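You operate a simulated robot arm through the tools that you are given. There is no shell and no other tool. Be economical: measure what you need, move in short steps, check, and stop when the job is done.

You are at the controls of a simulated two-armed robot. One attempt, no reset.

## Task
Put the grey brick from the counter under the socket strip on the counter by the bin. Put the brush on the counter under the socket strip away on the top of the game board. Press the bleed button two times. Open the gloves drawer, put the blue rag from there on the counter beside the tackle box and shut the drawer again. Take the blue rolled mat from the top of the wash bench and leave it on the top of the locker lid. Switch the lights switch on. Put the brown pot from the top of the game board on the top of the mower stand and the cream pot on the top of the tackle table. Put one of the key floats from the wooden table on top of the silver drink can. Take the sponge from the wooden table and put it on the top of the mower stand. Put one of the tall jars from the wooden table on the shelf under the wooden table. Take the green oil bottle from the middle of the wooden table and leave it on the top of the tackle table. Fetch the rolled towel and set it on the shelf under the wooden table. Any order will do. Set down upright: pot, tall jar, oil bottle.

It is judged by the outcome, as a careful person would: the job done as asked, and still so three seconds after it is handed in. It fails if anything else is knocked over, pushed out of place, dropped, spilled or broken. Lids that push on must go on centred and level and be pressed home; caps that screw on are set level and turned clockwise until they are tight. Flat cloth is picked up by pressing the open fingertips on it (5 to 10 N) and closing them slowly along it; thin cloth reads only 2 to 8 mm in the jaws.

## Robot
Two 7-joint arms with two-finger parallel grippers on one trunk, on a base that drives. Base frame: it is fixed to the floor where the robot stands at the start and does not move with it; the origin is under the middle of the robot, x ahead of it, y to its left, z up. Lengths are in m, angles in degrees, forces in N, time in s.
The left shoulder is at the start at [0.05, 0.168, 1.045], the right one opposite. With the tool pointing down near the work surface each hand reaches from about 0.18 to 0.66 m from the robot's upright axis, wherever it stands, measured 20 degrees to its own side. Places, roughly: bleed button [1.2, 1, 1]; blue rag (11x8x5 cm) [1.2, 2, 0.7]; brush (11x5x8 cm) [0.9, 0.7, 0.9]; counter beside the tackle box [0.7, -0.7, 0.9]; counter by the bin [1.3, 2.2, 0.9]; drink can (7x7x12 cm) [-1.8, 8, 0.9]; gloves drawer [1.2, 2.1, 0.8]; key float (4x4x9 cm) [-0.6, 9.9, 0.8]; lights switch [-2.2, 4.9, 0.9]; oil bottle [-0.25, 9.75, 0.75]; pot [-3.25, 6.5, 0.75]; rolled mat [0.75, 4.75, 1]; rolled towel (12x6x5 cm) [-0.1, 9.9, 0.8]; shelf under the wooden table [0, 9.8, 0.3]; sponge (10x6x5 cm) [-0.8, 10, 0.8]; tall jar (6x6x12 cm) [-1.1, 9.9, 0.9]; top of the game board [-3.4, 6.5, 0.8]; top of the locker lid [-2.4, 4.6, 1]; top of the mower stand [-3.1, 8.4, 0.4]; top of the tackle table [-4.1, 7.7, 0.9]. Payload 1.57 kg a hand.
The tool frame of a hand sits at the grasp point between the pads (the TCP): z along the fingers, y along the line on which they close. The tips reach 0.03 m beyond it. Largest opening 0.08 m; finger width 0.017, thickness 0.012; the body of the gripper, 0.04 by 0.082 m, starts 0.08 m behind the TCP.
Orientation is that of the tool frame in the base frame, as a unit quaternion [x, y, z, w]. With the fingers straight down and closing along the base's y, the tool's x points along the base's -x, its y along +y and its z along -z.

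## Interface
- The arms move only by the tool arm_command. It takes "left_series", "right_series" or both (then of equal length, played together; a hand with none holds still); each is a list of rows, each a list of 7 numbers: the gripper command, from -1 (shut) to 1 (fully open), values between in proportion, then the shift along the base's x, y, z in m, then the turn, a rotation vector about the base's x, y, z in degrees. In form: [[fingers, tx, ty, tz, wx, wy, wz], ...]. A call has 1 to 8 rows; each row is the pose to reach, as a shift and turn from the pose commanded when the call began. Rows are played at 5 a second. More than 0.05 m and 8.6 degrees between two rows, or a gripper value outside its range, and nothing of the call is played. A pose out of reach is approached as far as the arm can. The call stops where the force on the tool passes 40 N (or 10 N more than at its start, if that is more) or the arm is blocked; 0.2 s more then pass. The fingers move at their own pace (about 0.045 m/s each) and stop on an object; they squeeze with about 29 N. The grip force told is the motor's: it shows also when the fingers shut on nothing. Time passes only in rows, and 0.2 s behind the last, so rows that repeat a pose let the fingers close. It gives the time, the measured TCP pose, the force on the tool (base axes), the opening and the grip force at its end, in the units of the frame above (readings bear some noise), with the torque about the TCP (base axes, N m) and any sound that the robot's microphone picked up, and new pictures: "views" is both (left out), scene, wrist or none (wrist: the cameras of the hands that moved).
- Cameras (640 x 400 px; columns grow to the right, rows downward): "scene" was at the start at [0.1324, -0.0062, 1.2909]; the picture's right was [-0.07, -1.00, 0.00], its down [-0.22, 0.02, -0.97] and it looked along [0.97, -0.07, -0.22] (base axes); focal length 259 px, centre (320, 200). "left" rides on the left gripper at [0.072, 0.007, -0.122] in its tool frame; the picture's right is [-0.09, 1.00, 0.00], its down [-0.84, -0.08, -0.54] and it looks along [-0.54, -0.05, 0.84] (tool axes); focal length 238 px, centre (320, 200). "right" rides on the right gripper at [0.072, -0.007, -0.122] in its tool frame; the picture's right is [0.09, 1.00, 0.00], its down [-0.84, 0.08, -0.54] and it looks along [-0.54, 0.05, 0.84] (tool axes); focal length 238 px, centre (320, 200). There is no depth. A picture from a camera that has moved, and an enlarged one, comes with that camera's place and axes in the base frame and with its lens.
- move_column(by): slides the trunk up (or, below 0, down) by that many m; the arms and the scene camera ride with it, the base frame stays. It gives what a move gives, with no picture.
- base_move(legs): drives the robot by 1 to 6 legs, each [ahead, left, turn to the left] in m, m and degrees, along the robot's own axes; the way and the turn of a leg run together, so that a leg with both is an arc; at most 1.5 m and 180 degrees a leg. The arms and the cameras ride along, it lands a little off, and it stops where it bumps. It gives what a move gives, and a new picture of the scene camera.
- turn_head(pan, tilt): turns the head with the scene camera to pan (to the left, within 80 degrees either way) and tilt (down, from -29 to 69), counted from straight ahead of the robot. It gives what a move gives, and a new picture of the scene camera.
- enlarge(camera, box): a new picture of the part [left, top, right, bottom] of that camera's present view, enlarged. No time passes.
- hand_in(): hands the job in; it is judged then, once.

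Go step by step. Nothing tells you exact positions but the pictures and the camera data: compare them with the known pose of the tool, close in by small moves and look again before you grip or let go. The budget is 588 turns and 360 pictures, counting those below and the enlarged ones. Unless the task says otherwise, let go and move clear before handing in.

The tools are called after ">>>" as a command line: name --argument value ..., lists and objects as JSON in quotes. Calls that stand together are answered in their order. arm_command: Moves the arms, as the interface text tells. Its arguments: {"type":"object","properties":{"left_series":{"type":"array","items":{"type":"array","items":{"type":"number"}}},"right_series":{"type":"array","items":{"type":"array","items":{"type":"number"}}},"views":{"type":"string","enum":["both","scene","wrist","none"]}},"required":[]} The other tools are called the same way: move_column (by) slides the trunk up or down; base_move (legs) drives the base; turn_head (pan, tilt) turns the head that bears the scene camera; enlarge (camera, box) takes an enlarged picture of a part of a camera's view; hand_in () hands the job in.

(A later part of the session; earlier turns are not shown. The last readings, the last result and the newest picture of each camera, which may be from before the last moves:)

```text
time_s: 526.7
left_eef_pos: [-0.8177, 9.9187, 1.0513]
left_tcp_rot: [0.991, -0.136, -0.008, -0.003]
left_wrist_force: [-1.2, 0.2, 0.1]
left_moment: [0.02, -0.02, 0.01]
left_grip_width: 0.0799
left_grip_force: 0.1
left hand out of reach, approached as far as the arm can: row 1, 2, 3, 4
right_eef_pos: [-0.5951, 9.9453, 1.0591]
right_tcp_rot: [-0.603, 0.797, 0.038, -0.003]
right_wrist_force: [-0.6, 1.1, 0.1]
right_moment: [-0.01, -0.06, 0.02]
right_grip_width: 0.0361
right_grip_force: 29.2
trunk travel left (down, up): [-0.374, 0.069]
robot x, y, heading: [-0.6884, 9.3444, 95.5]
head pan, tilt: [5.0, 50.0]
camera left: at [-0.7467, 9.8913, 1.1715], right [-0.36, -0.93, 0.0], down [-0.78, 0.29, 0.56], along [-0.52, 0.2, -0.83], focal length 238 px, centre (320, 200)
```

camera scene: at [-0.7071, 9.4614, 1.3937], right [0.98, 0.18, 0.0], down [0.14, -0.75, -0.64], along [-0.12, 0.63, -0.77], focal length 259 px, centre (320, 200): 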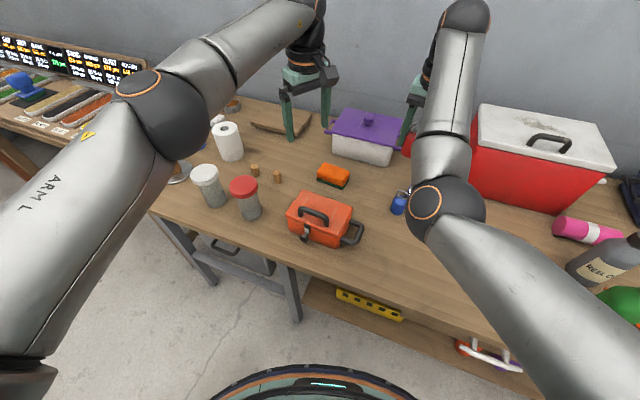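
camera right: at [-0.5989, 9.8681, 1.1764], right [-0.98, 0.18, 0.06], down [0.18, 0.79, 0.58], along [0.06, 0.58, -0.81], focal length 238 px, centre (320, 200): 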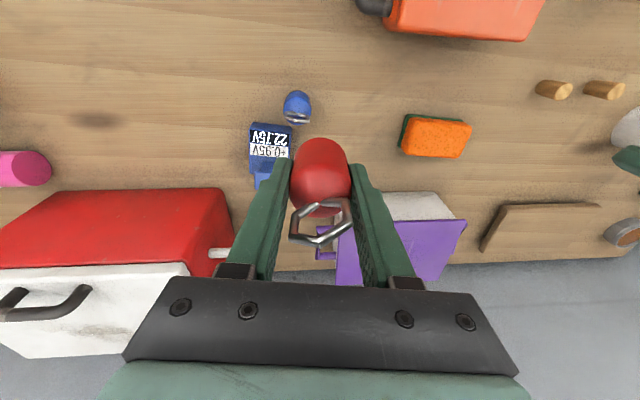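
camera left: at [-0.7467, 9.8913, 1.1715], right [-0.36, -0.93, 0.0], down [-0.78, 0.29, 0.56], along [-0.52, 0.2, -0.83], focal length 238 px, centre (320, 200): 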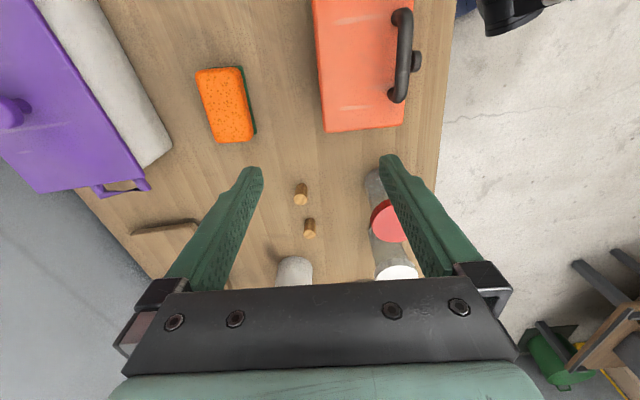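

>>> base_move --legs '[[-0.42, 0.0, 0], [0, 0, 174], [0, -1.12, 0]]'

```text
time_s: 541.6
left_eef_pos: [-1.7017, 8.3666, 1.0518]
left_tcp_rot: [0.195, 0.981, -0.003, 0.009]
left_wrist_force: [-0.1, -0.9, -0.6]
left_moment: [-0.01, 0.03, -0.01]
left_grip_width: 0.08
left_grip_force: 0.0
right_eef_pos: [-1.9245, 8.3667, 1.0592]
right_tcp_rot: [0.831, 0.554, 0.001, 0.039]
right_wrist_force: [0.1, 0.8, 0.0]
right_moment: [0.01, -0.03, -0.01]
right_grip_width: 0.0358
right_grip_force: 29.1
trunk travel left (down, up): [-0.374, 0.069]
robot x, y, heading: [-1.7592, 8.9522, -91.2]
head pan, tilt: [5.0, 50.0]
camera scene: at [-1.7562, 8.8339, 1.3937], right [-1.0, -0.07, 0.0], down [-0.05, 0.76, -0.64], along [0.04, -0.64, -0.77], focal length 259 px, centre (320, 200)
```

scene: 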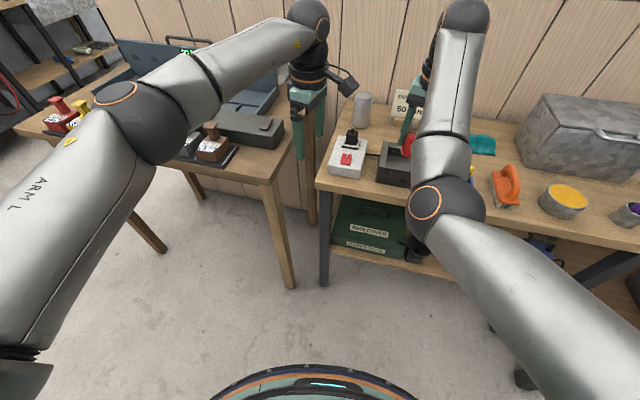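

>>> move_column --by 0.06

>>> base_move --legs '[[0.29, 0.06, 0], [0, 0, 30]]'

```text
time_s: 542.6
left_eef_pos: [-1.7018, 8.3663, 1.1115]
left_tcp_rot: [0.195, 0.981, -0.004, 0.01]
left_wrist_force: [0.7, -0.2, 0.1]
left_moment: [-0.03, 0.01, 0.04]
left_grip_width: 0.0801
left_grip_force: 0.0
right_eef_pos: [-1.9252, 8.366, 1.1173]
right_tcp_rot: [0.831, 0.555, 0.001, 0.039]
right_wrist_force: [-0.5, -1.0, -0.2]
right_moment: [-0.03, -0.02, -0.01]
right_grip_width: 0.0359
right_grip_force: 28.4
trunk travel left (down, up): [-0.434, 0.009]
robot x, y, heading: [-1.7612, 8.951, -91.0]
head pan, tilt: [5.0, 50.0]
```

```text
time_s: 546.1
left_eef_pos: [-1.3679, 8.1791, 1.1125]
left_tcp_rot: [-0.061, 0.998, 0.0, 0.011]
left_wrist_force: [0.6, -0.3, 0.3]
left_moment: [0.01, 0.01, -0.02]
left_grip_width: 0.08
left_grip_force: 0.1
right_eef_pos: [-1.5621, 8.0684, 1.1176]
right_tcp_rot: [0.664, 0.747, 0.01, 0.037]
right_wrist_force: [-0.1, 0.4, -0.2]
right_moment: [-0.02, 0.04, -0.01]
right_grip_width: 0.036
right_grip_force: 29.2
trunk travel left (down, up): [-0.434, 0.009]
robot x, y, heading: [-1.7073, 8.6586, -61.8]
head pan, tilt: [5.0, 50.0]
camera scene: at [-1.6447, 8.5598, 1.4537], right [-0.84, -0.55, 0.0], down [-0.42, 0.64, -0.64], along [0.35, -0.54, -0.77], focal length 259 px, centre (320, 200)
```

scene: 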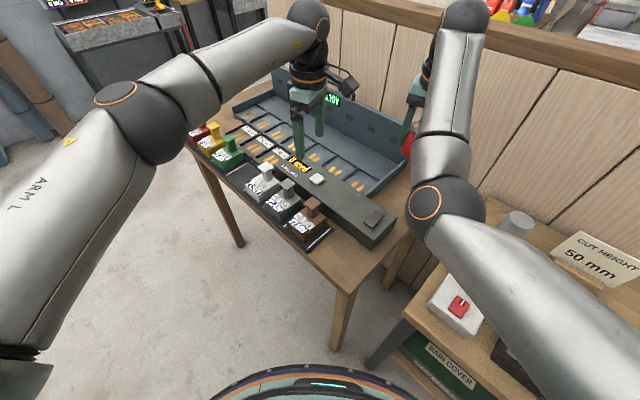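

>>> arm_command --right_series '[[-1, -0.04, -0.014, 0, 0, 0, 0], [-1, -0.08, -0.028, 0, 0, 0, 0], [-1, -0.12, -0.042, 0, 0, 0, 0], [-1, -0.16, -0.056, 0, 0, 0, 0], [-1, -0.2, -0.07, 0, 0, 0, 0], [-1, -0.24, -0.084, -0.01, 0, 0, 0], [-1, -0.27, -0.095, -0.03, 0, 0, 0], [-1, -0.293, -0.1, -0.05, 0, 0, 0]]' --views "wrist"

```text
time_s: 547.9
left_eef_pos: [-1.369, 8.1791, 1.1123]
left_tcp_rot: [-0.061, 0.998, -0.001, 0.01]
left_wrist_force: [-0.8, 0.7, -0.5]
left_moment: [-0.01, -0.01, 0.0]
left_grip_width: 0.0798
left_grip_force: 0.1
right_eef_pos: [-1.8568, 7.969, 1.0666]
right_tcp_rot: [0.663, 0.748, 0.012, 0.037]
right_wrist_force: [0.4, 1.0, 0.1]
right_moment: [0.01, -0.02, 0.0]
right_grip_width: 0.0359
right_grip_force: 29.4
trunk travel left (down, up): [-0.434, 0.009]
robot x, y, heading: [-1.7064, 8.6614, -61.8]
head pan, tilt: [5.0, 50.0]
camera right: at [-1.8794, 8.0448, 1.1854], right [0.98, 0.21, 0.06], down [0.14, -0.8, 0.58], along [0.17, -0.56, -0.81], focal length 238 px, centre (320, 200)
```

right: 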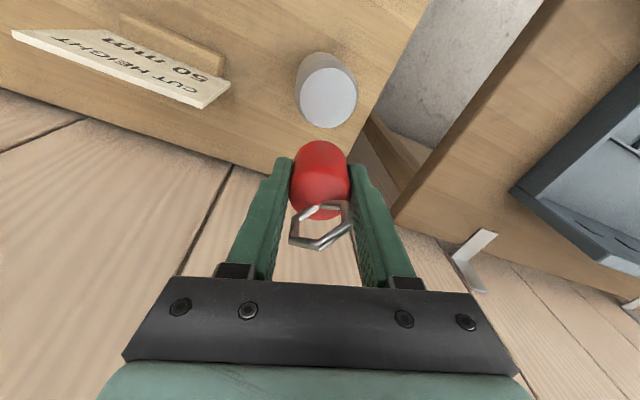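

>>> arm_command --right_series '[[-1, 0.012, 0.029, -0.01, 0, 0, 0], [-1, 0.012, 0.029, -0.04, 0, 0, 0]]' --views "wrist"

```text
time_s: 548.5
left_eef_pos: [-1.3685, 8.1776, 1.1114]
left_tcp_rot: [-0.061, 0.998, -0.002, 0.011]
left_wrist_force: [-0.4, -0.1, -0.2]
left_moment: [0.02, 0.0, 0.02]
left_grip_width: 0.08
left_grip_force: 0.1
right_eef_pos: [-1.8439, 7.9962, 1.0265]
right_tcp_rot: [0.664, 0.747, 0.011, 0.037]
right_wrist_force: [-0.2, -0.2, -0.9]
right_moment: [-0.01, -0.01, -0.02]
right_grip_width: 0.0361
right_grip_force: 28.7
trunk travel left (down, up): [-0.434, 0.009]
robot x, y, heading: [-1.7064, 8.6611, -61.7]
head pan, tilt: [5.0, 50.0]
camera right: at [-1.8674, 8.0731, 1.1452], right [0.98, 0.21, 0.06], down [0.14, -0.8, 0.58], along [0.17, -0.56, -0.81], focal length 238 px, centre (320, 200)
```

right: 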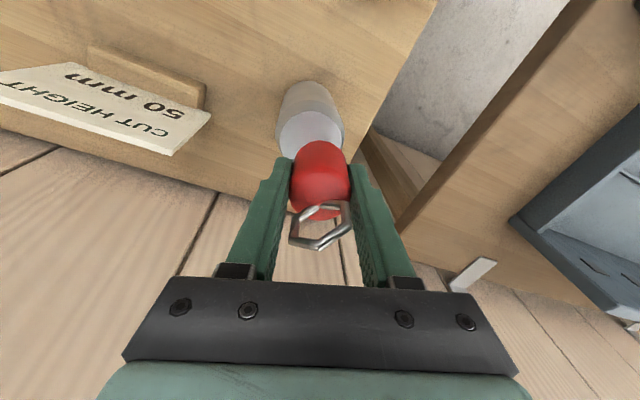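

>>> arm_command --right_series '[[-1, -0.0045, 0.004, -0.01, 0, 0, 0], [-1, -0.0045, 0.004, -0.018, 0, 0, 0], [-1, -0.0045, 0.004, -0.021, 0, 0, 0], [-1, -0.0045, 0.004, -0.024, 0, 0, 0]]' --views "none"

```text
time_s: 549.5
left_eef_pos: [-1.3691, 8.178, 1.1116]
left_tcp_rot: [-0.061, 0.998, -0.001, 0.011]
left_wrist_force: [-0.3, 0.3, 0.3]
left_moment: [-0.02, 0.03, 0.01]
left_grip_width: 0.0801
left_grip_force: 0.0
right_eef_pos: [-1.8478, 8.0015, 1.0042]
right_tcp_rot: [0.663, 0.747, 0.01, 0.037]
right_wrist_force: [-0.1, 0.1, -1.0]
right_moment: [0.0, -0.03, 0.0]
right_grip_width: 0.0359
right_grip_force: 29.3
trunk travel left (down, up): [-0.434, 0.009]
robot x, y, heading: [-1.7073, 8.6634, -61.6]
head pan, tilt: [5.0, 50.0]
```

>>> arm_command --right_series '[[-1, 0, 0, -0.003, 0, 0, 0], [-1, 0, 0, -0.006, 0, 0, 0]]' --views "none"

>>> arm_command --right_series '[[-1, 0, 0, -0.002, 0, 0, 0], [-1, 0, 0, -0.004, 0, 0, 0]]' --views "none"

```text
time_s: 550.1
left_eef_pos: [-1.3678, 8.1788, 1.111]
left_tcp_rot: [-0.061, 0.998, -0.001, 0.01]
left_wrist_force: [-1.1, 0.7, 0.6]
left_moment: [0.01, -0.01, -0.02]
left_grip_width: 0.08
left_grip_force: 0.1
right_eef_pos: [-1.8479, 8.002, 0.999]
right_tcp_rot: [0.663, 0.747, 0.01, 0.037]
right_wrist_force: [-0.4, -0.3, -0.4]
right_moment: [0.01, -0.03, 0.03]
right_grip_width: 0.0358
right_grip_force: 28.9
trunk travel left (down, up): [-0.434, 0.009]
robot x, y, heading: [-1.7053, 8.6627, -61.7]
head pan, tilt: [5.0, 50.0]
```

```text
time_s: 550.7
left_eef_pos: [-1.3676, 8.1792, 1.1131]
left_tcp_rot: [-0.061, 0.998, -0.002, 0.009]
left_wrist_force: [0.2, 0.8, 0.8]
left_moment: [-0.01, 0.0, -0.01]
left_grip_width: 0.0797
left_grip_force: 0.1
right_eef_pos: [-1.8482, 8.0021, 0.9977]
right_tcp_rot: [0.664, 0.747, 0.008, 0.038]
right_wrist_force: [-1.0, -0.2, 11.7]
right_moment: [-0.04, 0.16, 0.01]
right_grip_width: 0.0356
right_grip_force: 29.5
trunk travel left (down, up): [-0.434, 0.009]
robot x, y, heading: [-1.7061, 8.6591, -61.9]
head pan, tilt: [5.0, 50.0]
```

>>> arm_command --right_series '[[-1, 0, 0, 0.002, 0, 0, 0], [-0.3, 0, 0, 0.002, 0, 0, 0], [0, 0, 0, 0.002, 0, 0, 0], [0.4, 0, 0, 0.002, 0, 0, 0], [0.4, 0, 0, 0.002, 0, 0, 0]]' --views "wrist"

```text
time_s: 551.9
left_eef_pos: [-1.3676, 8.1786, 1.1116]
left_tcp_rot: [-0.061, 0.998, -0.001, 0.011]
left_wrist_force: [0.8, -0.1, -0.7]
left_moment: [0.0, 0.0, 0.02]
left_grip_width: 0.0799
left_grip_force: 0.0
right_eef_pos: [-1.8476, 8.0031, 0.9978]
right_tcp_rot: [0.664, 0.747, 0.01, 0.037]
right_wrist_force: [0.8, 0.7, -0.2]
right_moment: [0.01, 0.06, -0.03]
right_grip_width: 0.0558
right_grip_force: 0.1
trunk travel left (down, up): [-0.434, 0.009]
robot x, y, heading: [-1.7054, 8.6553, -61.6]
head pan, tilt: [5.0, 50.0]
camera right: at [-1.871, 8.0786, 1.114], right [0.98, 0.21, 0.06], down [0.14, -0.8, 0.58], along [0.17, -0.56, -0.81], focal length 238 px, centre (320, 200)
```

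right: 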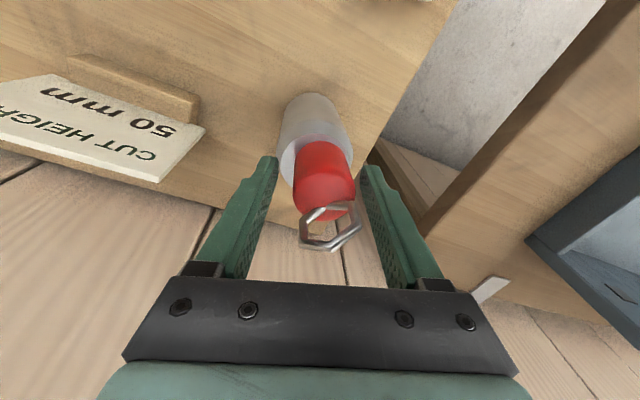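

>>> arm_command --right_series '[[0.4, 0, 0, 0.02, 0, 0, 0], [0.4, 0, 0, 0.05, 0, 0, 0], [0.4, 0, 0, 0.09, 0, 0, 0], [0.4, 0, 0, 0.13, 0, 0, 0], [0.4, 0.02, 0.03, 0.15, 0, 0, 0], [0.4, 0.05, 0.06, 0.16, 0, 0, 0]]' --views "wrist"

```text
time_s: 553.3
left_eef_pos: [-1.3691, 8.1805, 1.1128]
left_tcp_rot: [-0.061, 0.998, -0.002, 0.01]
left_wrist_force: [0.4, 0.0, 0.7]
left_moment: [-0.01, 0.02, -0.01]
left_grip_width: 0.0801
left_grip_force: 0.0
right_eef_pos: [-1.797, 8.0624, 1.157]
right_tcp_rot: [0.664, 0.747, 0.01, 0.038]
right_wrist_force: [0.5, 0.4, -1.0]
right_moment: [-0.02, 0.02, 0.04]
right_grip_width: 0.0559
right_grip_force: 0.0
trunk travel left (down, up): [-0.434, 0.009]
robot x, y, heading: [-1.7064, 8.6566, -61.7]
head pan, tilt: [5.0, 50.0]
camera right: at [-1.8199, 8.1393, 1.2751], right [0.98, 0.21, 0.06], down [0.14, -0.8, 0.58], along [0.17, -0.56, -0.81], focal length 238 px, centre (320, 200)
```

right: 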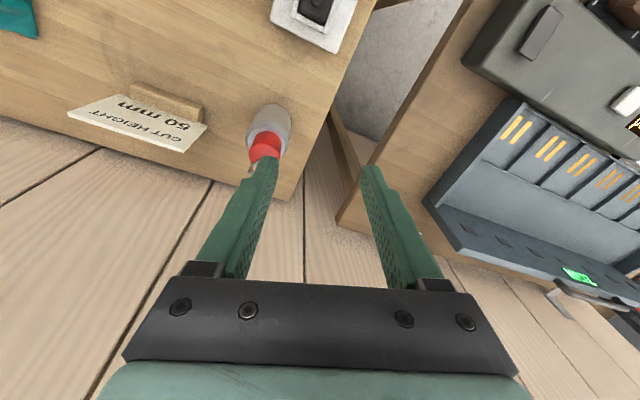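

>>> base_move --legs '[[-0.25, 0, 0], [0, 0, -173], [-0.03, -0.98, 0]]'

```text
time_s: 566.9
left_eef_pos: [-1.4176, 9.8621, 1.1115]
left_tcp_rot: [0.992, 0.129, -0.011, 0.0]
left_wrist_force: [-0.8, -0.5, -0.1]
left_moment: [0.01, -0.01, -0.03]
left_grip_width: 0.0803
left_grip_force: 0.1
right_eef_pos: [-1.009, 10.0354, 1.1568]
right_tcp_rot: [0.791, -0.61, -0.036, 0.013]
right_wrist_force: [-0.5, -0.2, -0.7]
right_moment: [0.0, 0.01, 0.0]
right_grip_width: 0.0558
right_grip_force: 0.0
trunk travel left (down, up): [-0.434, 0.009]
robot x, y, heading: [-1.0198, 9.4294, 126.4]
head pan, tilt: [5.0, 50.0]
camera scene: at [-1.0923, 9.5223, 1.4537], right [0.75, 0.66, 0.0], down [0.5, -0.58, -0.64], along [-0.42, 0.48, -0.77], focal length 259 px, centre (320, 200)
```

scene: 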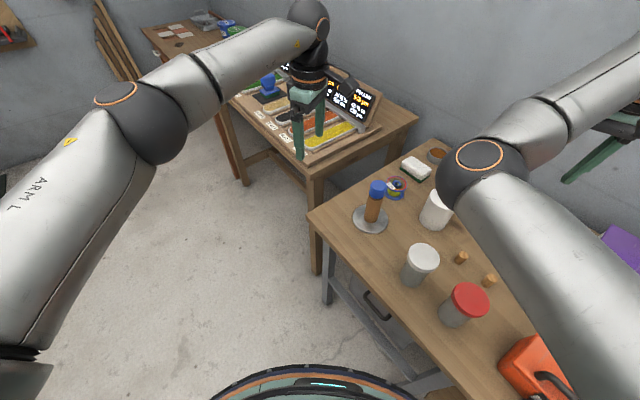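

>>> arm_command --right_series '[[1, 0.03, 0, 0, 0, 0, 7.4], [1, 0.06, 0, 0, 0, 0, 14.8], [1, 0.09, 0, 0, 0, 0, 22.2], [1, 0.12, 0, -0.02, 0, 0, 29.6], [1, 0.15, 0, -0.05, 0, 0, 37], [1, 0.18, 0, -0.08, 0, 0, 44.4], [1, 0.21, 0, -0.11, 0, 0, 51.8], [1, 0.235, 0, -0.15, 0, 0, 59]]' --views "wrist"

```text
time_s: 568.7
left_eef_pos: [-1.4172, 9.8608, 1.1112]
left_tcp_rot: [0.992, 0.13, -0.011, 0.0]
left_wrist_force: [0.1, 0.3, -0.1]
left_moment: [0.02, -0.01, -0.05]
left_grip_width: 0.0797
left_grip_force: 0.1
right_eef_pos: [-0.7716, 10.0355, 1.0053]
right_tcp_rot: [0.989, -0.141, -0.026, 0.028]
right_wrist_force: [0.0, 0.2, 0.2]
right_moment: [0.01, 0.0, 0.0]
right_grip_width: 0.0801
right_grip_force: 0.0
trunk travel left (down, up): [-0.434, 0.009]
robot x, y, heading: [-1.0207, 9.4316, 125.9]
head pan, tilt: [5.0, 50.0]
camera right: at [-0.6933, 10.0299, 1.1232], right [-0.19, -0.98, 0.06], down [-0.79, 0.19, 0.58], along [-0.58, 0.06, -0.81], focal length 238 px, centre (320, 200)
```

right: 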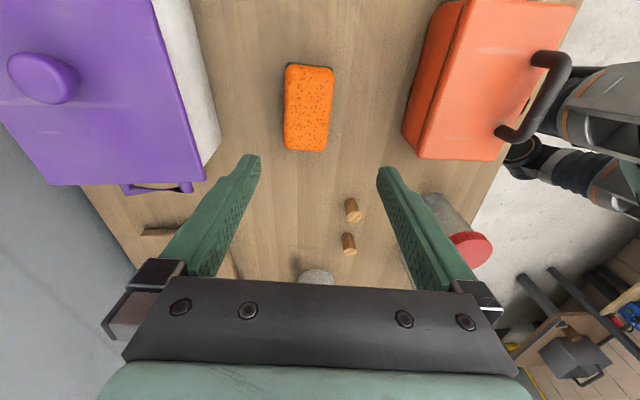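

>>> arm_command --right_series '[[1, 0.008, 0.006, -0.04, 1.4, -1.7, 0], [1, 0.008, 0.006, -0.08, 2.7, -3.4, 0], [1, 0.008, 0.006, -0.12, 2.7, -3.4, 0], [1, 0.008, 0.006, -0.162, 2.7, -3.4, 0], [0, 0.008, 0.006, -0.162, 2.7, -3.4, 0], [-1, 0.008, 0.006, -0.162, 2.7, -3.4, 0], [-1, 0.008, 0.006, -0.162, 2.7, -3.4, 0], [-1, 0.008, 0.006, -0.162, 2.7, -3.4, 0]]' --views "wrist"

```text
time_s: 570.5
left_eef_pos: [-1.4175, 9.8604, 1.1121]
left_tcp_rot: [0.992, 0.129, -0.011, 0.0]
left_wrist_force: [-0.5, 1.4, -0.4]
left_moment: [0.0, -0.03, 0.02]
left_grip_width: 0.0799
left_grip_force: 0.0
right_eef_pos: [-0.7635, 10.0423, 0.8452]
right_tcp_rot: [0.99, -0.141, 0.001, 0.002]
right_wrist_force: [-0.7, 0.5, -0.4]
right_moment: [-0.01, -0.02, -0.01]
right_grip_width: 0.054
right_grip_force: 28.6
trunk travel left (down, up): [-0.434, 0.009]
robot x, y, heading: [-1.0135, 9.43, 126.1]
head pan, tilt: [5.0, 50.0]
camera right: at [-0.6936, 10.03, 0.9669], right [-0.19, -0.98, 0.0], down [-0.82, 0.16, 0.54], along [-0.53, 0.1, -0.84], focal length 238 px, centre (320, 200)
```

right: 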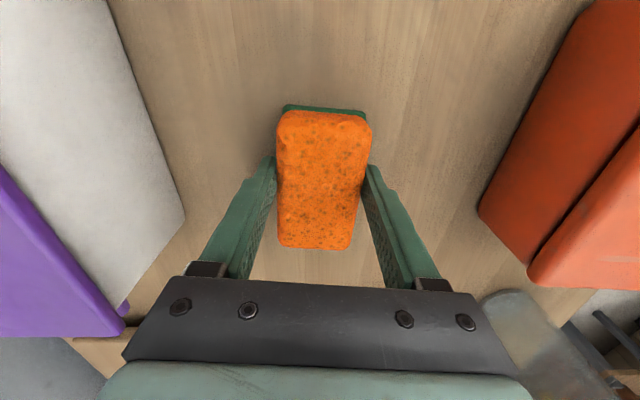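

>>> arm_command --right_series '[[-1, 0, 0, 0.045, 0, 0, 0], [-1, 0, 0, 0.09, 0, 0, 0], [-1, 0, 0, 0.135, 0, 0, 0], [-1, 0, 0, 0.18, 0, 0, 0], [-1, 0, 0, 0.22, 0, 0, 0], [-1, -0.03, 0, 0.25, 0, 0, 0], [-1, -0.07, -0.02, 0.26, 0, 0, 0]]' --views "none"

```text
time_s: 572.1
left_eef_pos: [-1.4177, 9.8602, 1.1112]
left_tcp_rot: [0.992, 0.129, -0.01, -0.001]
left_wrist_force: [0.2, -0.4, -0.6]
left_moment: [0.0, -0.03, 0.0]
left_grip_width: 0.0798
left_grip_force: 0.1
right_eef_pos: [-0.836, 10.0197, 1.1057]
right_tcp_rot: [0.99, -0.142, 0.001, 0.001]
right_wrist_force: [-0.6, 0.1, 0.4]
right_moment: [0.02, -0.05, -0.02]
right_grip_width: 0.0539
right_grip_force: 28.7
trunk travel left (down, up): [-0.434, 0.009]
robot x, y, heading: [-1.0193, 9.4317, 126.4]
head pan, tilt: [5.0, 50.0]
```

>>> base_move --legs '[[-0.27, 0.19, 0], [0, 0, 172], [-0.47, -0.83, 0], [-0.47, -0.83, 0]]'

```text
time_s: 590.4
left_eef_pos: [-2.5889, 8.689, 1.1112]
left_tcp_rot: [-0.052, 0.999, -0.001, 0.011]
left_wrist_force: [-0.1, -0.3, 0.0]
left_moment: [0.0, -0.03, 0.02]
left_grip_width: 0.0801
left_grip_force: 0.1
right_eef_pos: [-3.1909, 8.6219, 1.1043]
right_tcp_rot: [0.218, 0.976, 0.001, 0.0]
right_wrist_force: [-0.1, -0.7, 0.4]
right_moment: [-0.01, 0.0, 0.04]
right_grip_width: 0.054
right_grip_force: 28.9
trunk travel left (down, up): [-0.434, 0.009]
robot x, y, heading: [-2.9197, 9.1742, -62.7]
head pan, tilt: [5.0, 50.0]
camera scene: at [-2.8596, 9.0753, 1.4537], right [-0.85, -0.53, 0.0], down [-0.41, 0.65, -0.64], along [0.34, -0.54, -0.77], focal length 259 px, centre (320, 200)
```

scene: 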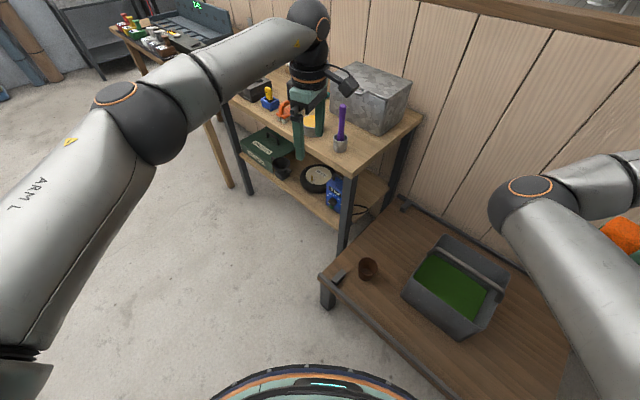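

>>> move_column --by -0.42

>>> arm_command --right_series '[[-1, 0.035, 0.015, -0.02, 0, 0, 0], [-1, 0.07, 0.03, -0.04, 0, 0, 0], [-1, 0.105, 0.045, -0.06, 0, 0, 0], [-1, 0.135, 0.058, -0.09, 0, 0, 0], [-1, 0.14, 0.058, -0.135, 0, 0, 0], [-1, 0.14, 0.058, -0.18, 0, 0, 0], [-1, 0.14, 0.058, -0.225, 0, 0, 0]]' --views "wrist"

```text
refused: -0.42 is not a number from -0.4 to 0.4
```

```text
time_s: 591.9
left_eef_pos: [-2.5908, 8.6895, 1.1116]
left_tcp_rot: [-0.052, 0.999, 0.0, 0.01]
left_wrist_force: [-0.7, -0.6, -0.3]
left_moment: [0.01, -0.03, 0.0]
left_grip_width: 0.08
left_grip_force: 0.0
right_eef_pos: [-3.0241, 8.6211, 0.9893]
right_tcp_rot: [0.224, 0.969, -0.076, 0.068]
right_wrist_force: [-0.3, 0.1, -0.2]
right_moment: [0.01, 0.02, 0.01]
right_grip_width: 0.0541
right_grip_force: 29.1
right hand out of reach, approached as far as the arm can: row 4, 5
trunk travel left (down, up): [-0.434, 0.009]
robot x, y, heading: [-2.9153, 9.1794, -62.5]
head pan, tilt: [5.0, 50.0]
stopped in row 7 (right hand): the arm was blocked; the commanded pose is now the measured one
camera right: at [-3.1025, 8.6694, 1.0974], right [0.36, 0.92, -0.13], down [0.73, -0.19, 0.66], along [0.58, -0.33, -0.74], focal length 238 px, centre (320, 200)
```

right: 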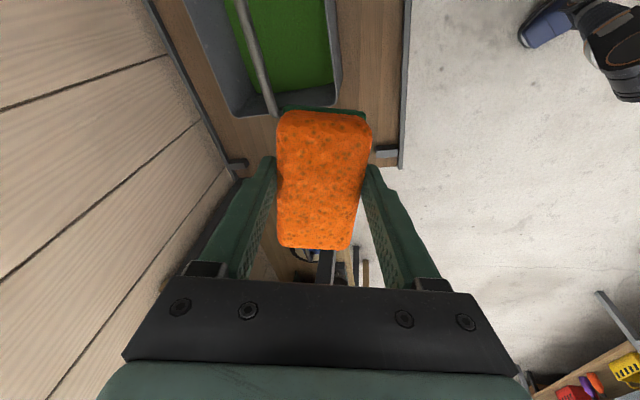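

>>> move_column --by -0.25

>>> arm_command --right_series '[[-1, -0.01, 0.03, 0, 0, 4, 0], [-1, -0.02, 0.06, 0, -1, 8, 0]]' --views "none"

```text
time_s: 594.5
left_eef_pos: [-2.5909, 8.688, 0.8613]
left_tcp_rot: [-0.052, 0.999, -0.001, 0.01]
left_wrist_force: [0.5, -0.6, -0.4]
left_moment: [0.02, 0.02, -0.03]
left_grip_width: 0.08
left_grip_force: 0.0
right_eef_pos: [-3.0244, 8.621, 0.7389]
right_tcp_rot: [0.226, 0.969, -0.076, 0.068]
right_wrist_force: [0.7, -0.9, -0.8]
right_moment: [-0.01, 0.05, -0.03]
right_grip_width: 0.0537
right_grip_force: 28.5
trunk travel left (down, up): [-0.184, 0.259]
robot x, y, heading: [-2.9168, 9.1749, -62.6]
head pan, tilt: [5.0, 50.0]
```

```text
time_s: 595.1
left_eef_pos: [-2.5889, 8.6892, 0.8611]
left_tcp_rot: [-0.052, 0.999, -0.002, 0.01]
left_wrist_force: [-0.4, 0.0, 1.0]
left_moment: [-0.01, -0.01, -0.03]
left_grip_width: 0.08
left_grip_force: 0.1
right_eef_pos: [-3.0259, 8.6274, 0.8131]
right_tcp_rot: [0.232, 0.954, -0.174, 0.074]
right_wrist_force: [1.0, -0.6, -0.7]
right_moment: [0.01, -0.01, 0.02]
right_grip_width: 0.054
right_grip_force: 28.6
right hand out of reach, approached as far as the arm can: row 2
trunk travel left (down, up): [-0.184, 0.259]
robot x, y, heading: [-2.9148, 9.1717, -62.8]
head pan, tilt: [5.0, 50.0]
stopped in row 2 (right hand): the arm was blocked; the commanded pose is now the measured one
```

>>> base_move --legs '[[-0.14, 0, 0]]'

>>> arm_command --right_series '[[-1, 0.0, -0.01, -0.02, 7, 1, 0], [-1, 0.01, -0.025, -0.05, 14, 2, 0], [-1, 0.02, -0.04, -0.09, 21, 3, 0], [-1, 0.03, -0.055, -0.13, 21, 3, 0], [-1, 0.03, -0.06, -0.175, 21, 3, 0]]' --views "none"

```text
time_s: 596.4
left_eef_pos: [-2.6546, 8.8146, 0.8616]
left_tcp_rot: [-0.051, 0.999, -0.001, 0.01]
left_wrist_force: [-0.6, 0.3, 0.5]
left_moment: [0.0, 0.01, 0.01]
left_grip_width: 0.0797
left_grip_force: 0.0
right_eef_pos: [-3.0919, 8.7518, 0.8132]
right_tcp_rot: [0.231, 0.955, -0.173, 0.075]
right_wrist_force: [0.1, 0.1, -0.1]
right_moment: [0.02, -0.03, 0.0]
right_grip_width: 0.0536
right_grip_force: 29.5
trunk travel left (down, up): [-0.184, 0.259]
robot x, y, heading: [-2.9839, 9.3013, -62.9]
head pan, tilt: [5.0, 50.0]
camera scene: at [-2.9236, 9.2006, 1.2037], right [-0.85, -0.53, 0.0], down [-0.41, 0.65, -0.64], along [0.34, -0.54, -0.77], focal length 259 px, centre (320, 200)
```

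scene: 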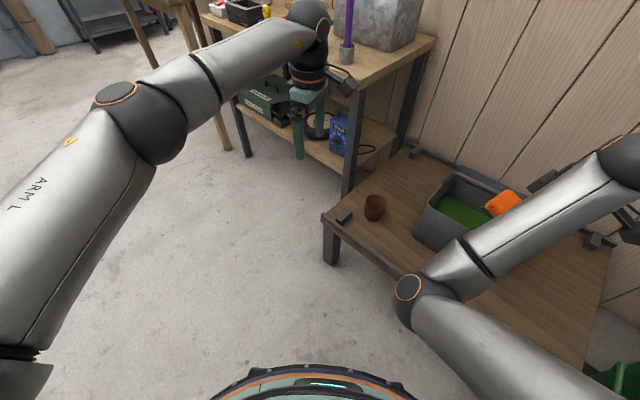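

```text
time_s: 597.6
left_eef_pos: [-2.6542, 8.8143, 0.862]
left_tcp_rot: [-0.051, 0.999, -0.001, 0.011]
left_wrist_force: [0.2, 0.1, -0.5]
left_moment: [0.03, -0.01, 0.02]
left_grip_width: 0.0801
left_grip_force: 0.0
right_eef_pos: [-3.0607, 8.6897, 0.6376]
right_tcp_rot: [0.238, 0.971, -0.001, 0.007]
right_wrist_force: [0.0, -0.1, -0.5]
right_moment: [0.02, 0.0, 0.02]
right_grip_width: 0.0541
right_grip_force: 28.9
trunk travel left (down, up): [-0.184, 0.259]
robot x, y, heading: [-2.9809, 9.2991, -63.1]
head pan, tilt: [5.0, 50.0]
```

>>> move_column --by -0.17

>>> arm_command --right_series '[[-1, 0.0, 0, -0.03, 0, 0, 0], [-1, 0, 0, -0.05, 0, 0, 0], [-1, 0, 0, -0.06, 0, 0, 0], [-1, 0, 0, -0.07, 0, 0, 0]]' --views "wrist"

```text
time_s: 599.5
left_eef_pos: [-2.6538, 8.8136, 0.6907]
left_tcp_rot: [-0.052, 0.999, -0.001, 0.01]
left_wrist_force: [-0.2, 1.3, 0.6]
left_moment: [0.04, 0.0, 0.0]
left_grip_width: 0.0799
left_grip_force: 0.0
right_eef_pos: [-3.0611, 8.6915, 0.4684]
right_tcp_rot: [0.237, 0.972, -0.002, 0.007]
right_wrist_force: [0.7, 0.4, -0.6]
right_moment: [0.01, -0.04, 0.0]
right_grip_width: 0.054
right_grip_force: 28.9
trunk travel left (down, up): [-0.014, 0.429]
robot x, y, heading: [-2.9792, 9.3027, -63.1]
head pan, tilt: [5.0, 50.0]
```

```text
time_s: 600.8
left_eef_pos: [-2.6534, 8.8141, 0.6933]
left_tcp_rot: [-0.052, 0.999, -0.003, 0.01]
left_wrist_force: [-0.2, 1.0, 0.2]
left_moment: [-0.01, -0.01, 0.0]
left_grip_width: 0.0799
left_grip_force: 0.1
right_eef_pos: [-3.0585, 8.6889, 0.4032]
right_tcp_rot: [0.238, 0.971, -0.005, 0.007]
right_wrist_force: [-1.9, 7.3, 18.7]
right_moment: [0.54, 0.24, 0.0]
right_grip_width: 0.054
right_grip_force: 29.3
trunk travel left (down, up): [-0.014, 0.429]
robot x, y, heading: [-2.9844, 9.2994, -62.6]
head pan, tilt: [5.0, 50.0]
stopped in row 4 (right hand): the force on the tool passed its limit (the readings are from after the stop); the commanded pose is now the measured one
camera right: at [-3.128, 8.7201, 0.5248], right [0.38, 0.93, -0.01], down [0.77, -0.31, 0.56], along [0.51, -0.22, -0.83], focal length 238 px, centre (320, 200)
```

right: 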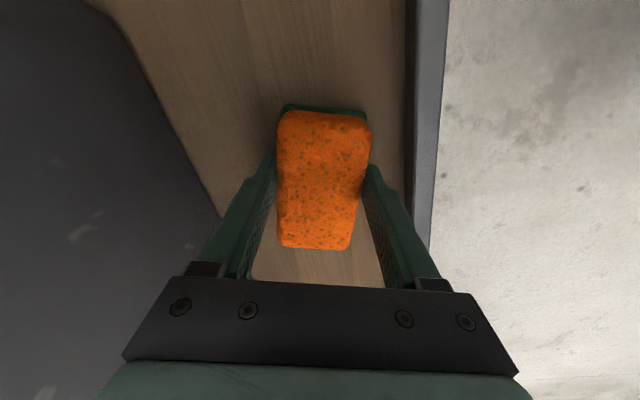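

>>> arm_command --right_series '[[-1, 0.0, 0, 0.004, 0, 0, 0], [0.6, 0, 0, 0.004, 0, 0, 0], [0.6, 0, 0, 0.004, 0, 0, 0], [0.6, 0, 0, 0.04, 0, 0, 0], [0.6, 0, 0.0, 0.085, 0, 0, 0], [0.6, 0, 0, 0.13, 0, 0, 0], [0.6, 0, 0.01, 0.175, 0, 0, 0], [0.6, 0, 0.02, 0.22, 0, 0, 0]]' --views "wrist"

```text
time_s: 602.5
left_eef_pos: [-2.655, 8.8155, 0.6918]
left_tcp_rot: [-0.052, 0.999, -0.001, 0.011]
left_wrist_force: [0.0, -0.3, -0.1]
left_moment: [0.01, -0.04, 0.02]
left_grip_width: 0.08
left_grip_force: 0.2
right_eef_pos: [-3.0599, 8.7117, 0.6197]
right_tcp_rot: [0.237, 0.972, -0.001, 0.007]
right_wrist_force: [0.4, 1.0, -0.1]
right_moment: [0.02, -0.02, 0.01]
right_grip_width: 0.0641
right_grip_force: 0.0
trunk travel left (down, up): [-0.014, 0.429]
robot x, y, heading: [-2.9806, 9.3018, -62.8]
head pan, tilt: [5.0, 50.0]
camera right: at [-3.1274, 8.741, 0.7407], right [0.38, 0.93, 0.0], down [0.77, -0.31, 0.56], along [0.51, -0.21, -0.83], focal length 238 px, centre (320, 200)
```

right: 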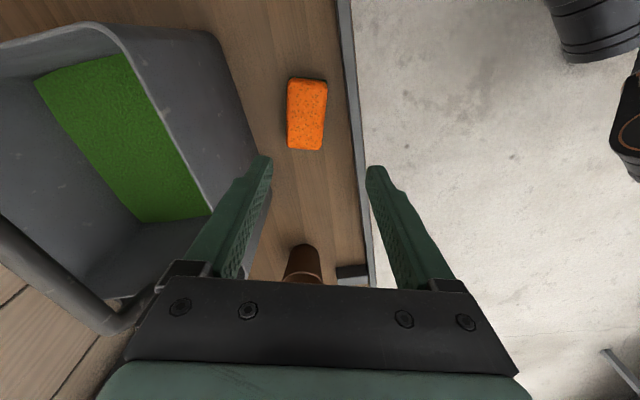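

>>> move_column --by 0.4

>>> base_move --legs '[[0.56, 0.9, 0], [0.57, 0.9, 0], [0, 0, 141]]'

>>> turn_head --pan -5 --tilt 40

```text
time_s: 606.4
left_eef_pos: [-2.6548, 8.8141, 1.0919]
left_tcp_rot: [-0.052, 0.999, -0.002, 0.01]
left_wrist_force: [0.1, -0.5, -0.1]
left_moment: [0.05, -0.01, 0.01]
left_grip_width: 0.0799
left_grip_force: 0.0
right_eef_pos: [-3.0586, 8.7102, 1.0202]
right_tcp_rot: [0.238, 0.971, -0.003, 0.008]
right_wrist_force: [-0.6, -0.6, 0.0]
right_moment: [0.01, -0.03, -0.02]
right_grip_width: 0.0642
right_grip_force: 0.1
trunk travel left (down, up): [-0.414, 0.029]
robot x, y, heading: [-2.9836, 9.3034, -62.7]
head pan, tilt: [5.0, 50.0]
```

```text
time_s: 622.8
left_eef_pos: [-0.8107, 9.7175, 1.0908]
left_tcp_rot: [0.961, -0.276, -0.009, -0.005]
left_wrist_force: [0.2, -0.7, -0.5]
left_moment: [-0.01, 0.01, 0.0]
left_grip_width: 0.0802
left_grip_force: 0.0
right_eef_pos: [-0.428, 9.5479, 1.0209]
right_tcp_rot: [0.841, -0.541, -0.006, -0.004]
right_wrist_force: [0.0, -0.2, -0.3]
right_moment: [0.01, -0.03, -0.01]
right_grip_width: 0.0642
right_grip_force: 0.1
trunk travel left (down, up): [-0.414, 0.029]
robot x, y, heading: [-0.852, 9.1316, 79.4]
head pan, tilt: [5.0, 50.0]
camera scene: at [-0.8377, 9.2482, 1.4337], right [0.99, -0.1, 0.0], down [-0.08, -0.76, -0.64], along [0.07, 0.64, -0.77], focal length 259 px, centre (320, 200)
```

scene: 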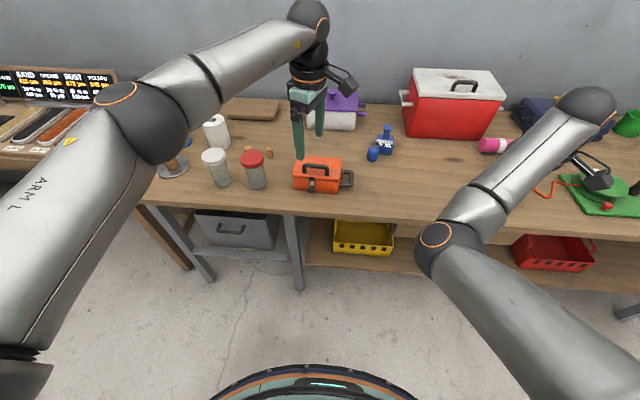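

```text
time_s: 623.5
left_eef_pos: [-0.8099, 9.7173, 1.0917]
left_tcp_rot: [0.961, -0.277, -0.01, -0.005]
left_wrist_force: [0.3, -0.2, 1.1]
left_moment: [0.03, 0.0, 0.01]
left_grip_width: 0.0799
left_grip_force: 0.0
right_eef_pos: [-0.4276, 9.5496, 1.0198]
right_tcp_rot: [0.841, -0.541, -0.006, -0.005]
right_wrist_force: [0.2, 0.2, 0.7]
right_moment: [0.0, -0.02, 0.01]
right_grip_width: 0.0641
right_grip_force: 0.1
trunk travel left (down, up): [-0.414, 0.029]
robot x, y, heading: [-0.8522, 9.1359, 79.3]
head pan, tilt: [-5.0, 40.0]
camera scene: at [-0.8223, 9.2534, 1.4478], right [0.96, -0.27, 0.0], down [-0.18, -0.62, -0.77], along [0.21, 0.74, -0.64], focal length 259 px, centre (320, 200)
```

scene: 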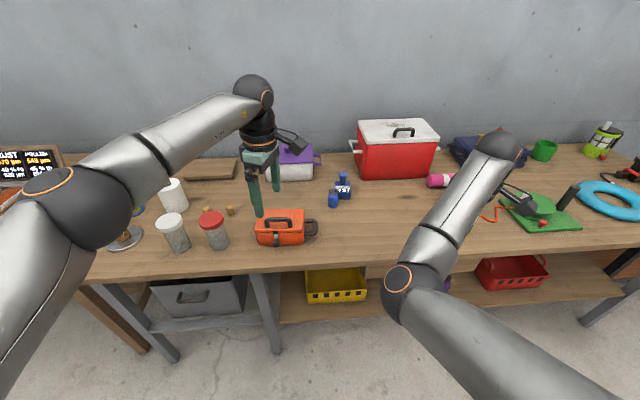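

>>> arm_command --left_series '[[1, -0.02, -0.01, 0, 0, 0, -8.5], [1, -0.04, -0.02, 0, 0, 0, -17], [1, -0.06, -0.03, 0, 0, 0, -25.5], [1, -0.08, -0.04, 0, 0, 0, -34], [1, -0.1, -0.05, 0, 0, 0, -42.5], [1, -0.12, -0.06, 0, 0, 0, -51], [1, -0.14, -0.07, 0, 0, 0, -59.5], [1, -0.16, -0.08, 0, 0, 0, -68]]' --views "none"

>>> arm_command --left_series '[[1, 0, 0, -0.01, 8.1, -1.7, 0], [1, 0, 0, -0.02, 16.2, -3.4, 0], [1, 0, 0, -0.03, 24.3, -5.1, 0], [1, 0, 0, -0.04, 32.4, -6.8, 0], [1, 0, 0, -0.06, 40.5, -8.5, 0], [1, -0.01, 0.02, -0.09, 44, -9.4, 0]]' --views "wrist"

```text
time_s: 625.3
left_eef_pos: [-0.9718, 9.6369, 1.0911]
left_tcp_rot: [-0.64, 0.768, 0.006, 0.009]
left_wrist_force: [0.1, 0.0, 0.8]
left_moment: [0.03, 0.0, 0.01]
left_grip_width: 0.0799
left_grip_force: 0.1
right_eef_pos: [-0.4283, 9.5502, 1.0217]
right_tcp_rot: [0.841, -0.541, -0.005, -0.005]
right_wrist_force: [-0.2, -0.2, 0.2]
right_moment: [0.0, 0.01, -0.02]
right_grip_width: 0.064
right_grip_force: 0.1
trunk travel left (down, up): [-0.414, 0.029]
robot x, y, heading: [-0.8531, 9.1319, 79.0]
head pan, tilt: [-5.0, 40.0]
```

```text
time_s: 626.7
left_eef_pos: [-0.9814, 9.6575, 1.0021]
left_tcp_rot: [-0.589, 0.706, 0.24, 0.312]
left_wrist_force: [-0.8, -0.5, -0.3]
left_moment: [0.0, -0.03, -0.05]
left_grip_width: 0.08
left_grip_force: 0.2
right_eef_pos: [-0.4289, 9.5495, 1.0205]
right_tcp_rot: [0.841, -0.541, -0.007, -0.005]
right_wrist_force: [-0.1, -0.4, -0.6]
right_moment: [0.03, 0.01, -0.03]
right_grip_width: 0.0639
right_grip_force: 0.0
trunk travel left (down, up): [-0.414, 0.029]
robot x, y, heading: [-0.8501, 9.1314, 79.1]
head pan, tilt: [-5.0, 40.0]
camera left: at [-1.0141, 9.5228, 1.0338], right [-0.97, 0.25, 0.04], down [0.09, 0.17, 0.98], along [0.24, 0.95, -0.19], focal length 238 px, centre (320, 200)
```

left: 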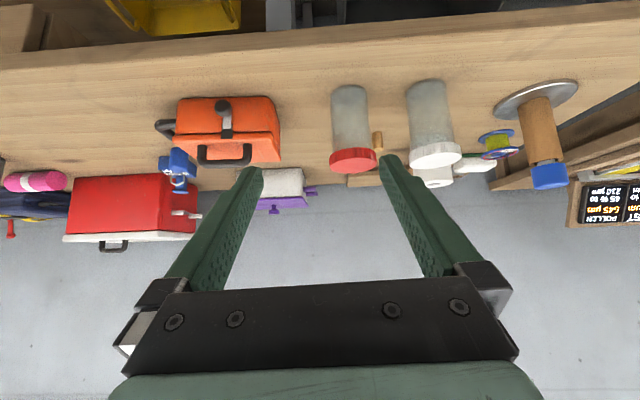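

>>> arm_command --left_series '[[1, -0.015, 0.045, -0.01, 0, 0, 0], [1, -0.03, 0.085, -0.03, 0, 0, 0], [1, -0.032, 0.093, -0.052, 0, 0, 0]]' --views "wrist"

```text
time_s: 627.5
left_eef_pos: [-1.0118, 9.7518, 0.9497]
left_tcp_rot: [-0.59, 0.706, 0.24, 0.309]
left_wrist_force: [-0.5, 0.1, 0.3]
left_moment: [0.03, -0.03, -0.02]
left_grip_width: 0.0798
left_grip_force: 0.1
right_eef_pos: [-0.4273, 9.5482, 1.0197]
right_tcp_rot: [0.841, -0.541, -0.007, -0.005]
right_wrist_force: [0.2, 0.3, 0.7]
right_moment: [0.01, 0.03, -0.04]
right_grip_width: 0.0637
right_grip_force: 0.0
trunk travel left (down, up): [-0.414, 0.029]
robot x, y, heading: [-0.8515, 9.1311, 79.0]
head pan, tilt: [-5.0, 40.0]
camera left: at [-1.0448, 9.6154, 0.9819], right [-0.97, 0.25, 0.04], down [0.09, 0.18, 0.98], along [0.24, 0.95, -0.19], focal length 238 px, centre (320, 200)
```

left: 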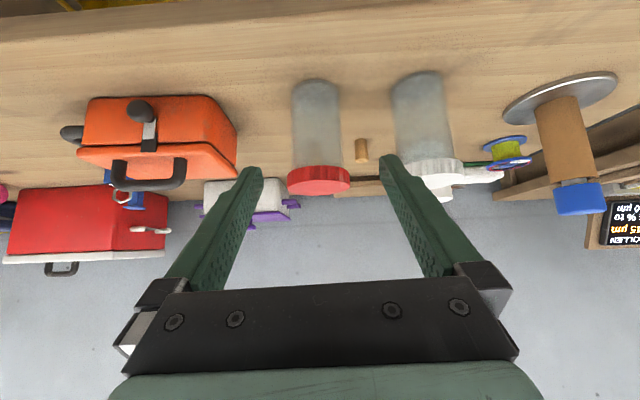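

>>> arm_command --left_series '[[1, 0.0085, 0.0335, -0.032, 0, 0, 0], [1, 0.017, 0.067, -0.064, 0, 0, 0], [1, 0.0246, 0.096, -0.09, 0, 0, 0], [0, 0.0246, 0.096, -0.09, 0, 0, 0], [-1, 0.0246, 0.096, -0.09, 0, 0, 0], [-1, 0.0246, 0.096, -0.09, 0, 0, 0], [-1, 0.0246, 0.096, -0.09, 0, 0, 0]]' --views "wrist"

```text
time_s: 629.1
left_eef_pos: [-0.9864, 9.8481, 0.8598]
left_tcp_rot: [-0.59, 0.706, 0.241, 0.31]
left_wrist_force: [-0.8, 1.5, 0.6]
left_moment: [0.08, -0.03, -0.02]
left_grip_width: 0.0592
left_grip_force: 28.7
right_eef_pos: [-0.427, 9.5503, 1.0199]
right_tcp_rot: [0.841, -0.541, -0.006, -0.005]
right_wrist_force: [-0.6, 0.6, 0.3]
right_moment: [0.01, -0.04, -0.03]
right_grip_width: 0.0642
right_grip_force: 0.0
trunk travel left (down, up): [-0.414, 0.029]
robot x, y, heading: [-0.8527, 9.1326, 79.0]
head pan, tilt: [-5.0, 40.0]
camera left: at [-1.0199, 9.7114, 0.8925], right [-0.97, 0.25, 0.04], down [0.09, 0.18, 0.98], along [0.24, 0.95, -0.19], focal length 238 px, centre (320, 200)
```

left: 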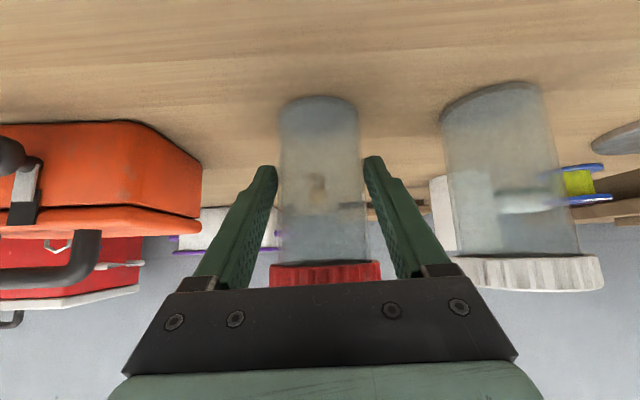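

>>> arm_command --left_series '[[-1, 0, 0, 0.04, 0, 0, 0], [-1, 0, 0, 0.08, 0, 0, 0], [-1, 0, 0, 0.12, 0, 0, 0], [-1, 0.0, -0.03, 0.15, 0, 0, 0], [-1, 0.0, -0.07, 0.17, 0, 0, 0], [-1, 0.0, -0.11, 0.18, 0, 0, 0], [-1, 0.0, -0.15, 0.18, 0, 0, 0]]' --right_series '[[0.6, 0, -0.015, 0.03, 0, 0, 0], [0.6, 0, -0.03, 0.06, 0, 0, 0], [0.6, 0, -0.045, 0.09, 0, 0, 0], [0.6, 0.0, -0.06, 0.12, 0, 0, 0], [0.6, 0.0, -0.075, 0.15, 0, 0, 0], [0.6, 0.0, -0.09, 0.18, 0, 0, 0], [0.6, 0.0, -0.1, 0.2, 0, 0, 0]]' --views "none"

```text
time_s: 630.7
left_eef_pos: [-0.9873, 9.6944, 1.0402]
left_tcp_rot: [-0.59, 0.705, 0.241, 0.31]
left_wrist_force: [-0.1, -0.4, -0.3]
left_moment: [-0.03, -0.02, 0.05]
left_grip_width: 0.059
left_grip_force: 28.9
right_eef_pos: [-0.4086, 9.4592, 1.218]
right_tcp_rot: [0.841, -0.541, -0.005, -0.005]
right_wrist_force: [0.5, -0.4, 0.3]
right_moment: [0.03, -0.01, -0.03]
right_grip_width: 0.0641
right_grip_force: 0.0
right hand out of reach, approached as far as the arm can: row 2, 3, 4, 5, 6, 7
trunk travel left (down, up): [-0.414, 0.029]
robot x, y, heading: [-0.8541, 9.1299, 79.3]
head pan, tilt: [-5.0, 40.0]
```

>>> base_move --legs '[[-0.07, -0.61, 0]]'

>>> move_column --by -0.4

>>> turn_head --pan 0 --tilt 35

```text
time_s: 634.2
left_eef_pos: [-0.3984, 9.513, 1.0395]
left_tcp_rot: [-0.591, 0.705, 0.241, 0.309]
left_wrist_force: [-0.3, 0.1, -1.2]
left_moment: [-0.01, 0.05, -0.02]
left_grip_width: 0.0589
left_grip_force: 29.2
right_eef_pos: [0.1805, 9.2767, 1.2161]
right_tcp_rot: [0.841, -0.541, -0.006, -0.005]
right_wrist_force: [0.8, 0.0, -1.0]
right_moment: [0.02, 0.01, -0.02]
right_grip_width: 0.0643
right_grip_force: 0.1
trunk travel left (down, up): [-0.414, 0.029]
robot x, y, heading: [-0.2639, 8.9487, 79.2]
head pan, tilt: [-5.0, 40.0]
camera scene: at [-0.2334, 9.0691, 1.4478], right [0.96, -0.27, 0.0], down [-0.18, -0.62, -0.77], along [0.21, 0.74, -0.64], focal length 259 px, centre (320, 200)
```

scene: 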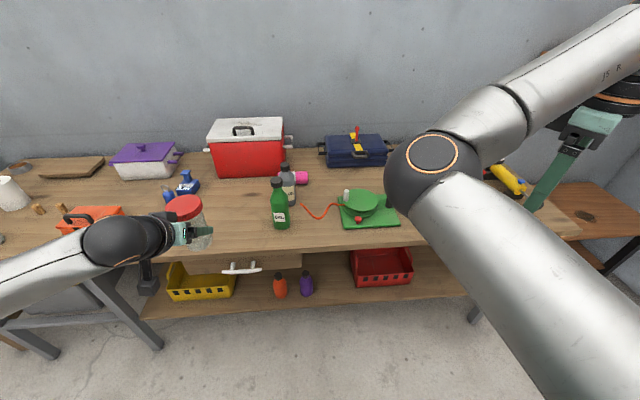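

```text
time_s: 638.0
left_eef_pos: [-0.3976, 9.5132, 0.6391]
left_tcp_rot: [-0.59, 0.706, 0.24, 0.31]
left_wrist_force: [1.3, 0.7, -1.2]
left_moment: [0.0, 0.01, -0.01]
left_grip_width: 0.059
left_grip_force: 29.2
right_eef_pos: [0.1799, 9.2756, 0.8164]
right_tcp_rot: [0.841, -0.541, -0.006, -0.005]
right_wrist_force: [-0.3, 0.7, 0.7]
right_moment: [-0.05, -0.01, 0.0]
right_grip_width: 0.0637
right_grip_force: 0.0
trunk travel left (down, up): [-0.014, 0.429]
robot x, y, heading: [-0.2622, 8.9464, 79.1]
head pan, tilt: [-5.0, 40.0]
```

```text
time_s: 638.7
left_eef_pos: [-0.3988, 9.5136, 0.6405]
left_tcp_rot: [-0.59, 0.706, 0.24, 0.31]
left_wrist_force: [-0.2, -0.5, -0.9]
left_moment: [-0.03, 0.01, 0.0]
left_grip_width: 0.0586
left_grip_force: 29.3
right_eef_pos: [0.179, 9.2761, 0.8171]
right_tcp_rot: [0.841, -0.541, -0.006, -0.005]
right_wrist_force: [-0.4, 0.8, 0.3]
right_moment: [-0.04, 0.01, 0.01]
right_grip_width: 0.064
right_grip_force: 0.1
trunk travel left (down, up): [-0.014, 0.429]
robot x, y, heading: [-0.2628, 8.9477, 78.9]
head pan, tilt: [0.0, 35.0]
camera scene: at [-0.2404, 9.0739, 1.0554], right [0.98, -0.19, 0.0], down [-0.11, -0.56, -0.82], along [0.15, 0.8, -0.57], focal length 259 px, centre (320, 200)
```

scene: 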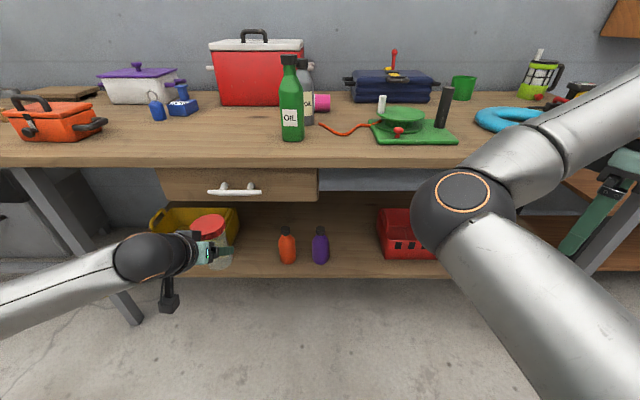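

>>> arm_command --left_series '[[-1, 0.005, 0, -0.045, 0, 0, 0], [-1, 0.01, 0, -0.09, 0, 0, 0], [-1, 0.015, 0, -0.135, 0, 0, 0], [-1, 0.02, 0, -0.18, 0, 0, 0], [-1, 0.026, 0, -0.22, 0, 0, 0], [-1, 0.026, 0, -0.238, 0, 0, 0]]' --views "none"

```text
time_s: 640.1
left_eef_pos: [-0.3845, 9.5149, 0.4957]
left_tcp_rot: [-0.589, 0.708, 0.237, 0.31]
left_wrist_force: [0.7, 0.2, -0.3]
left_moment: [0.0, 0.01, 0.01]
left_grip_width: 0.0589
left_grip_force: 28.8
left hand out of reach, approached as far as the arm can: row 4, 5, 6
right_eef_pos: [0.1807, 9.2752, 0.8163]
right_tcp_rot: [0.841, -0.541, -0.006, -0.006]
right_wrist_force: [-0.4, 0.5, 1.1]
right_moment: [-0.04, 0.0, 0.03]
right_grip_width: 0.0639
right_grip_force: 0.0
trunk travel left (down, up): [-0.014, 0.429]
robot x, y, heading: [-0.2694, 8.952, 78.9]
head pan, tilt: [0.0, 35.0]
```

>>> arm_command --left_series '[[-1, 0.01, 0.04, -0.02, 0, 0, 0], [-1, 0.015, 0.08, -0.04, 0, 0, 0], [-1, 0.02, 0.11, -0.07, 0, 0, 0]]' --views "none"

```text
time_s: 640.9
left_eef_pos: [-0.3654, 9.6235, 0.4263]
left_tcp_rot: [-0.59, 0.706, 0.24, 0.31]
left_wrist_force: [0.2, 0.3, -1.2]
left_moment: [0.0, 0.04, -0.05]
left_grip_width: 0.0585
left_grip_force: 28.8
right_eef_pos: [0.1805, 9.2764, 0.8179]
right_tcp_rot: [0.841, -0.541, -0.006, -0.005]
right_wrist_force: [-0.2, -0.4, 0.0]
right_moment: [0.0, -0.01, 0.0]
right_grip_width: 0.0641
right_grip_force: 0.0
trunk travel left (down, up): [-0.014, 0.429]
robot x, y, heading: [-0.2633, 8.9502, 79.1]
head pan, tilt: [0.0, 35.0]
```

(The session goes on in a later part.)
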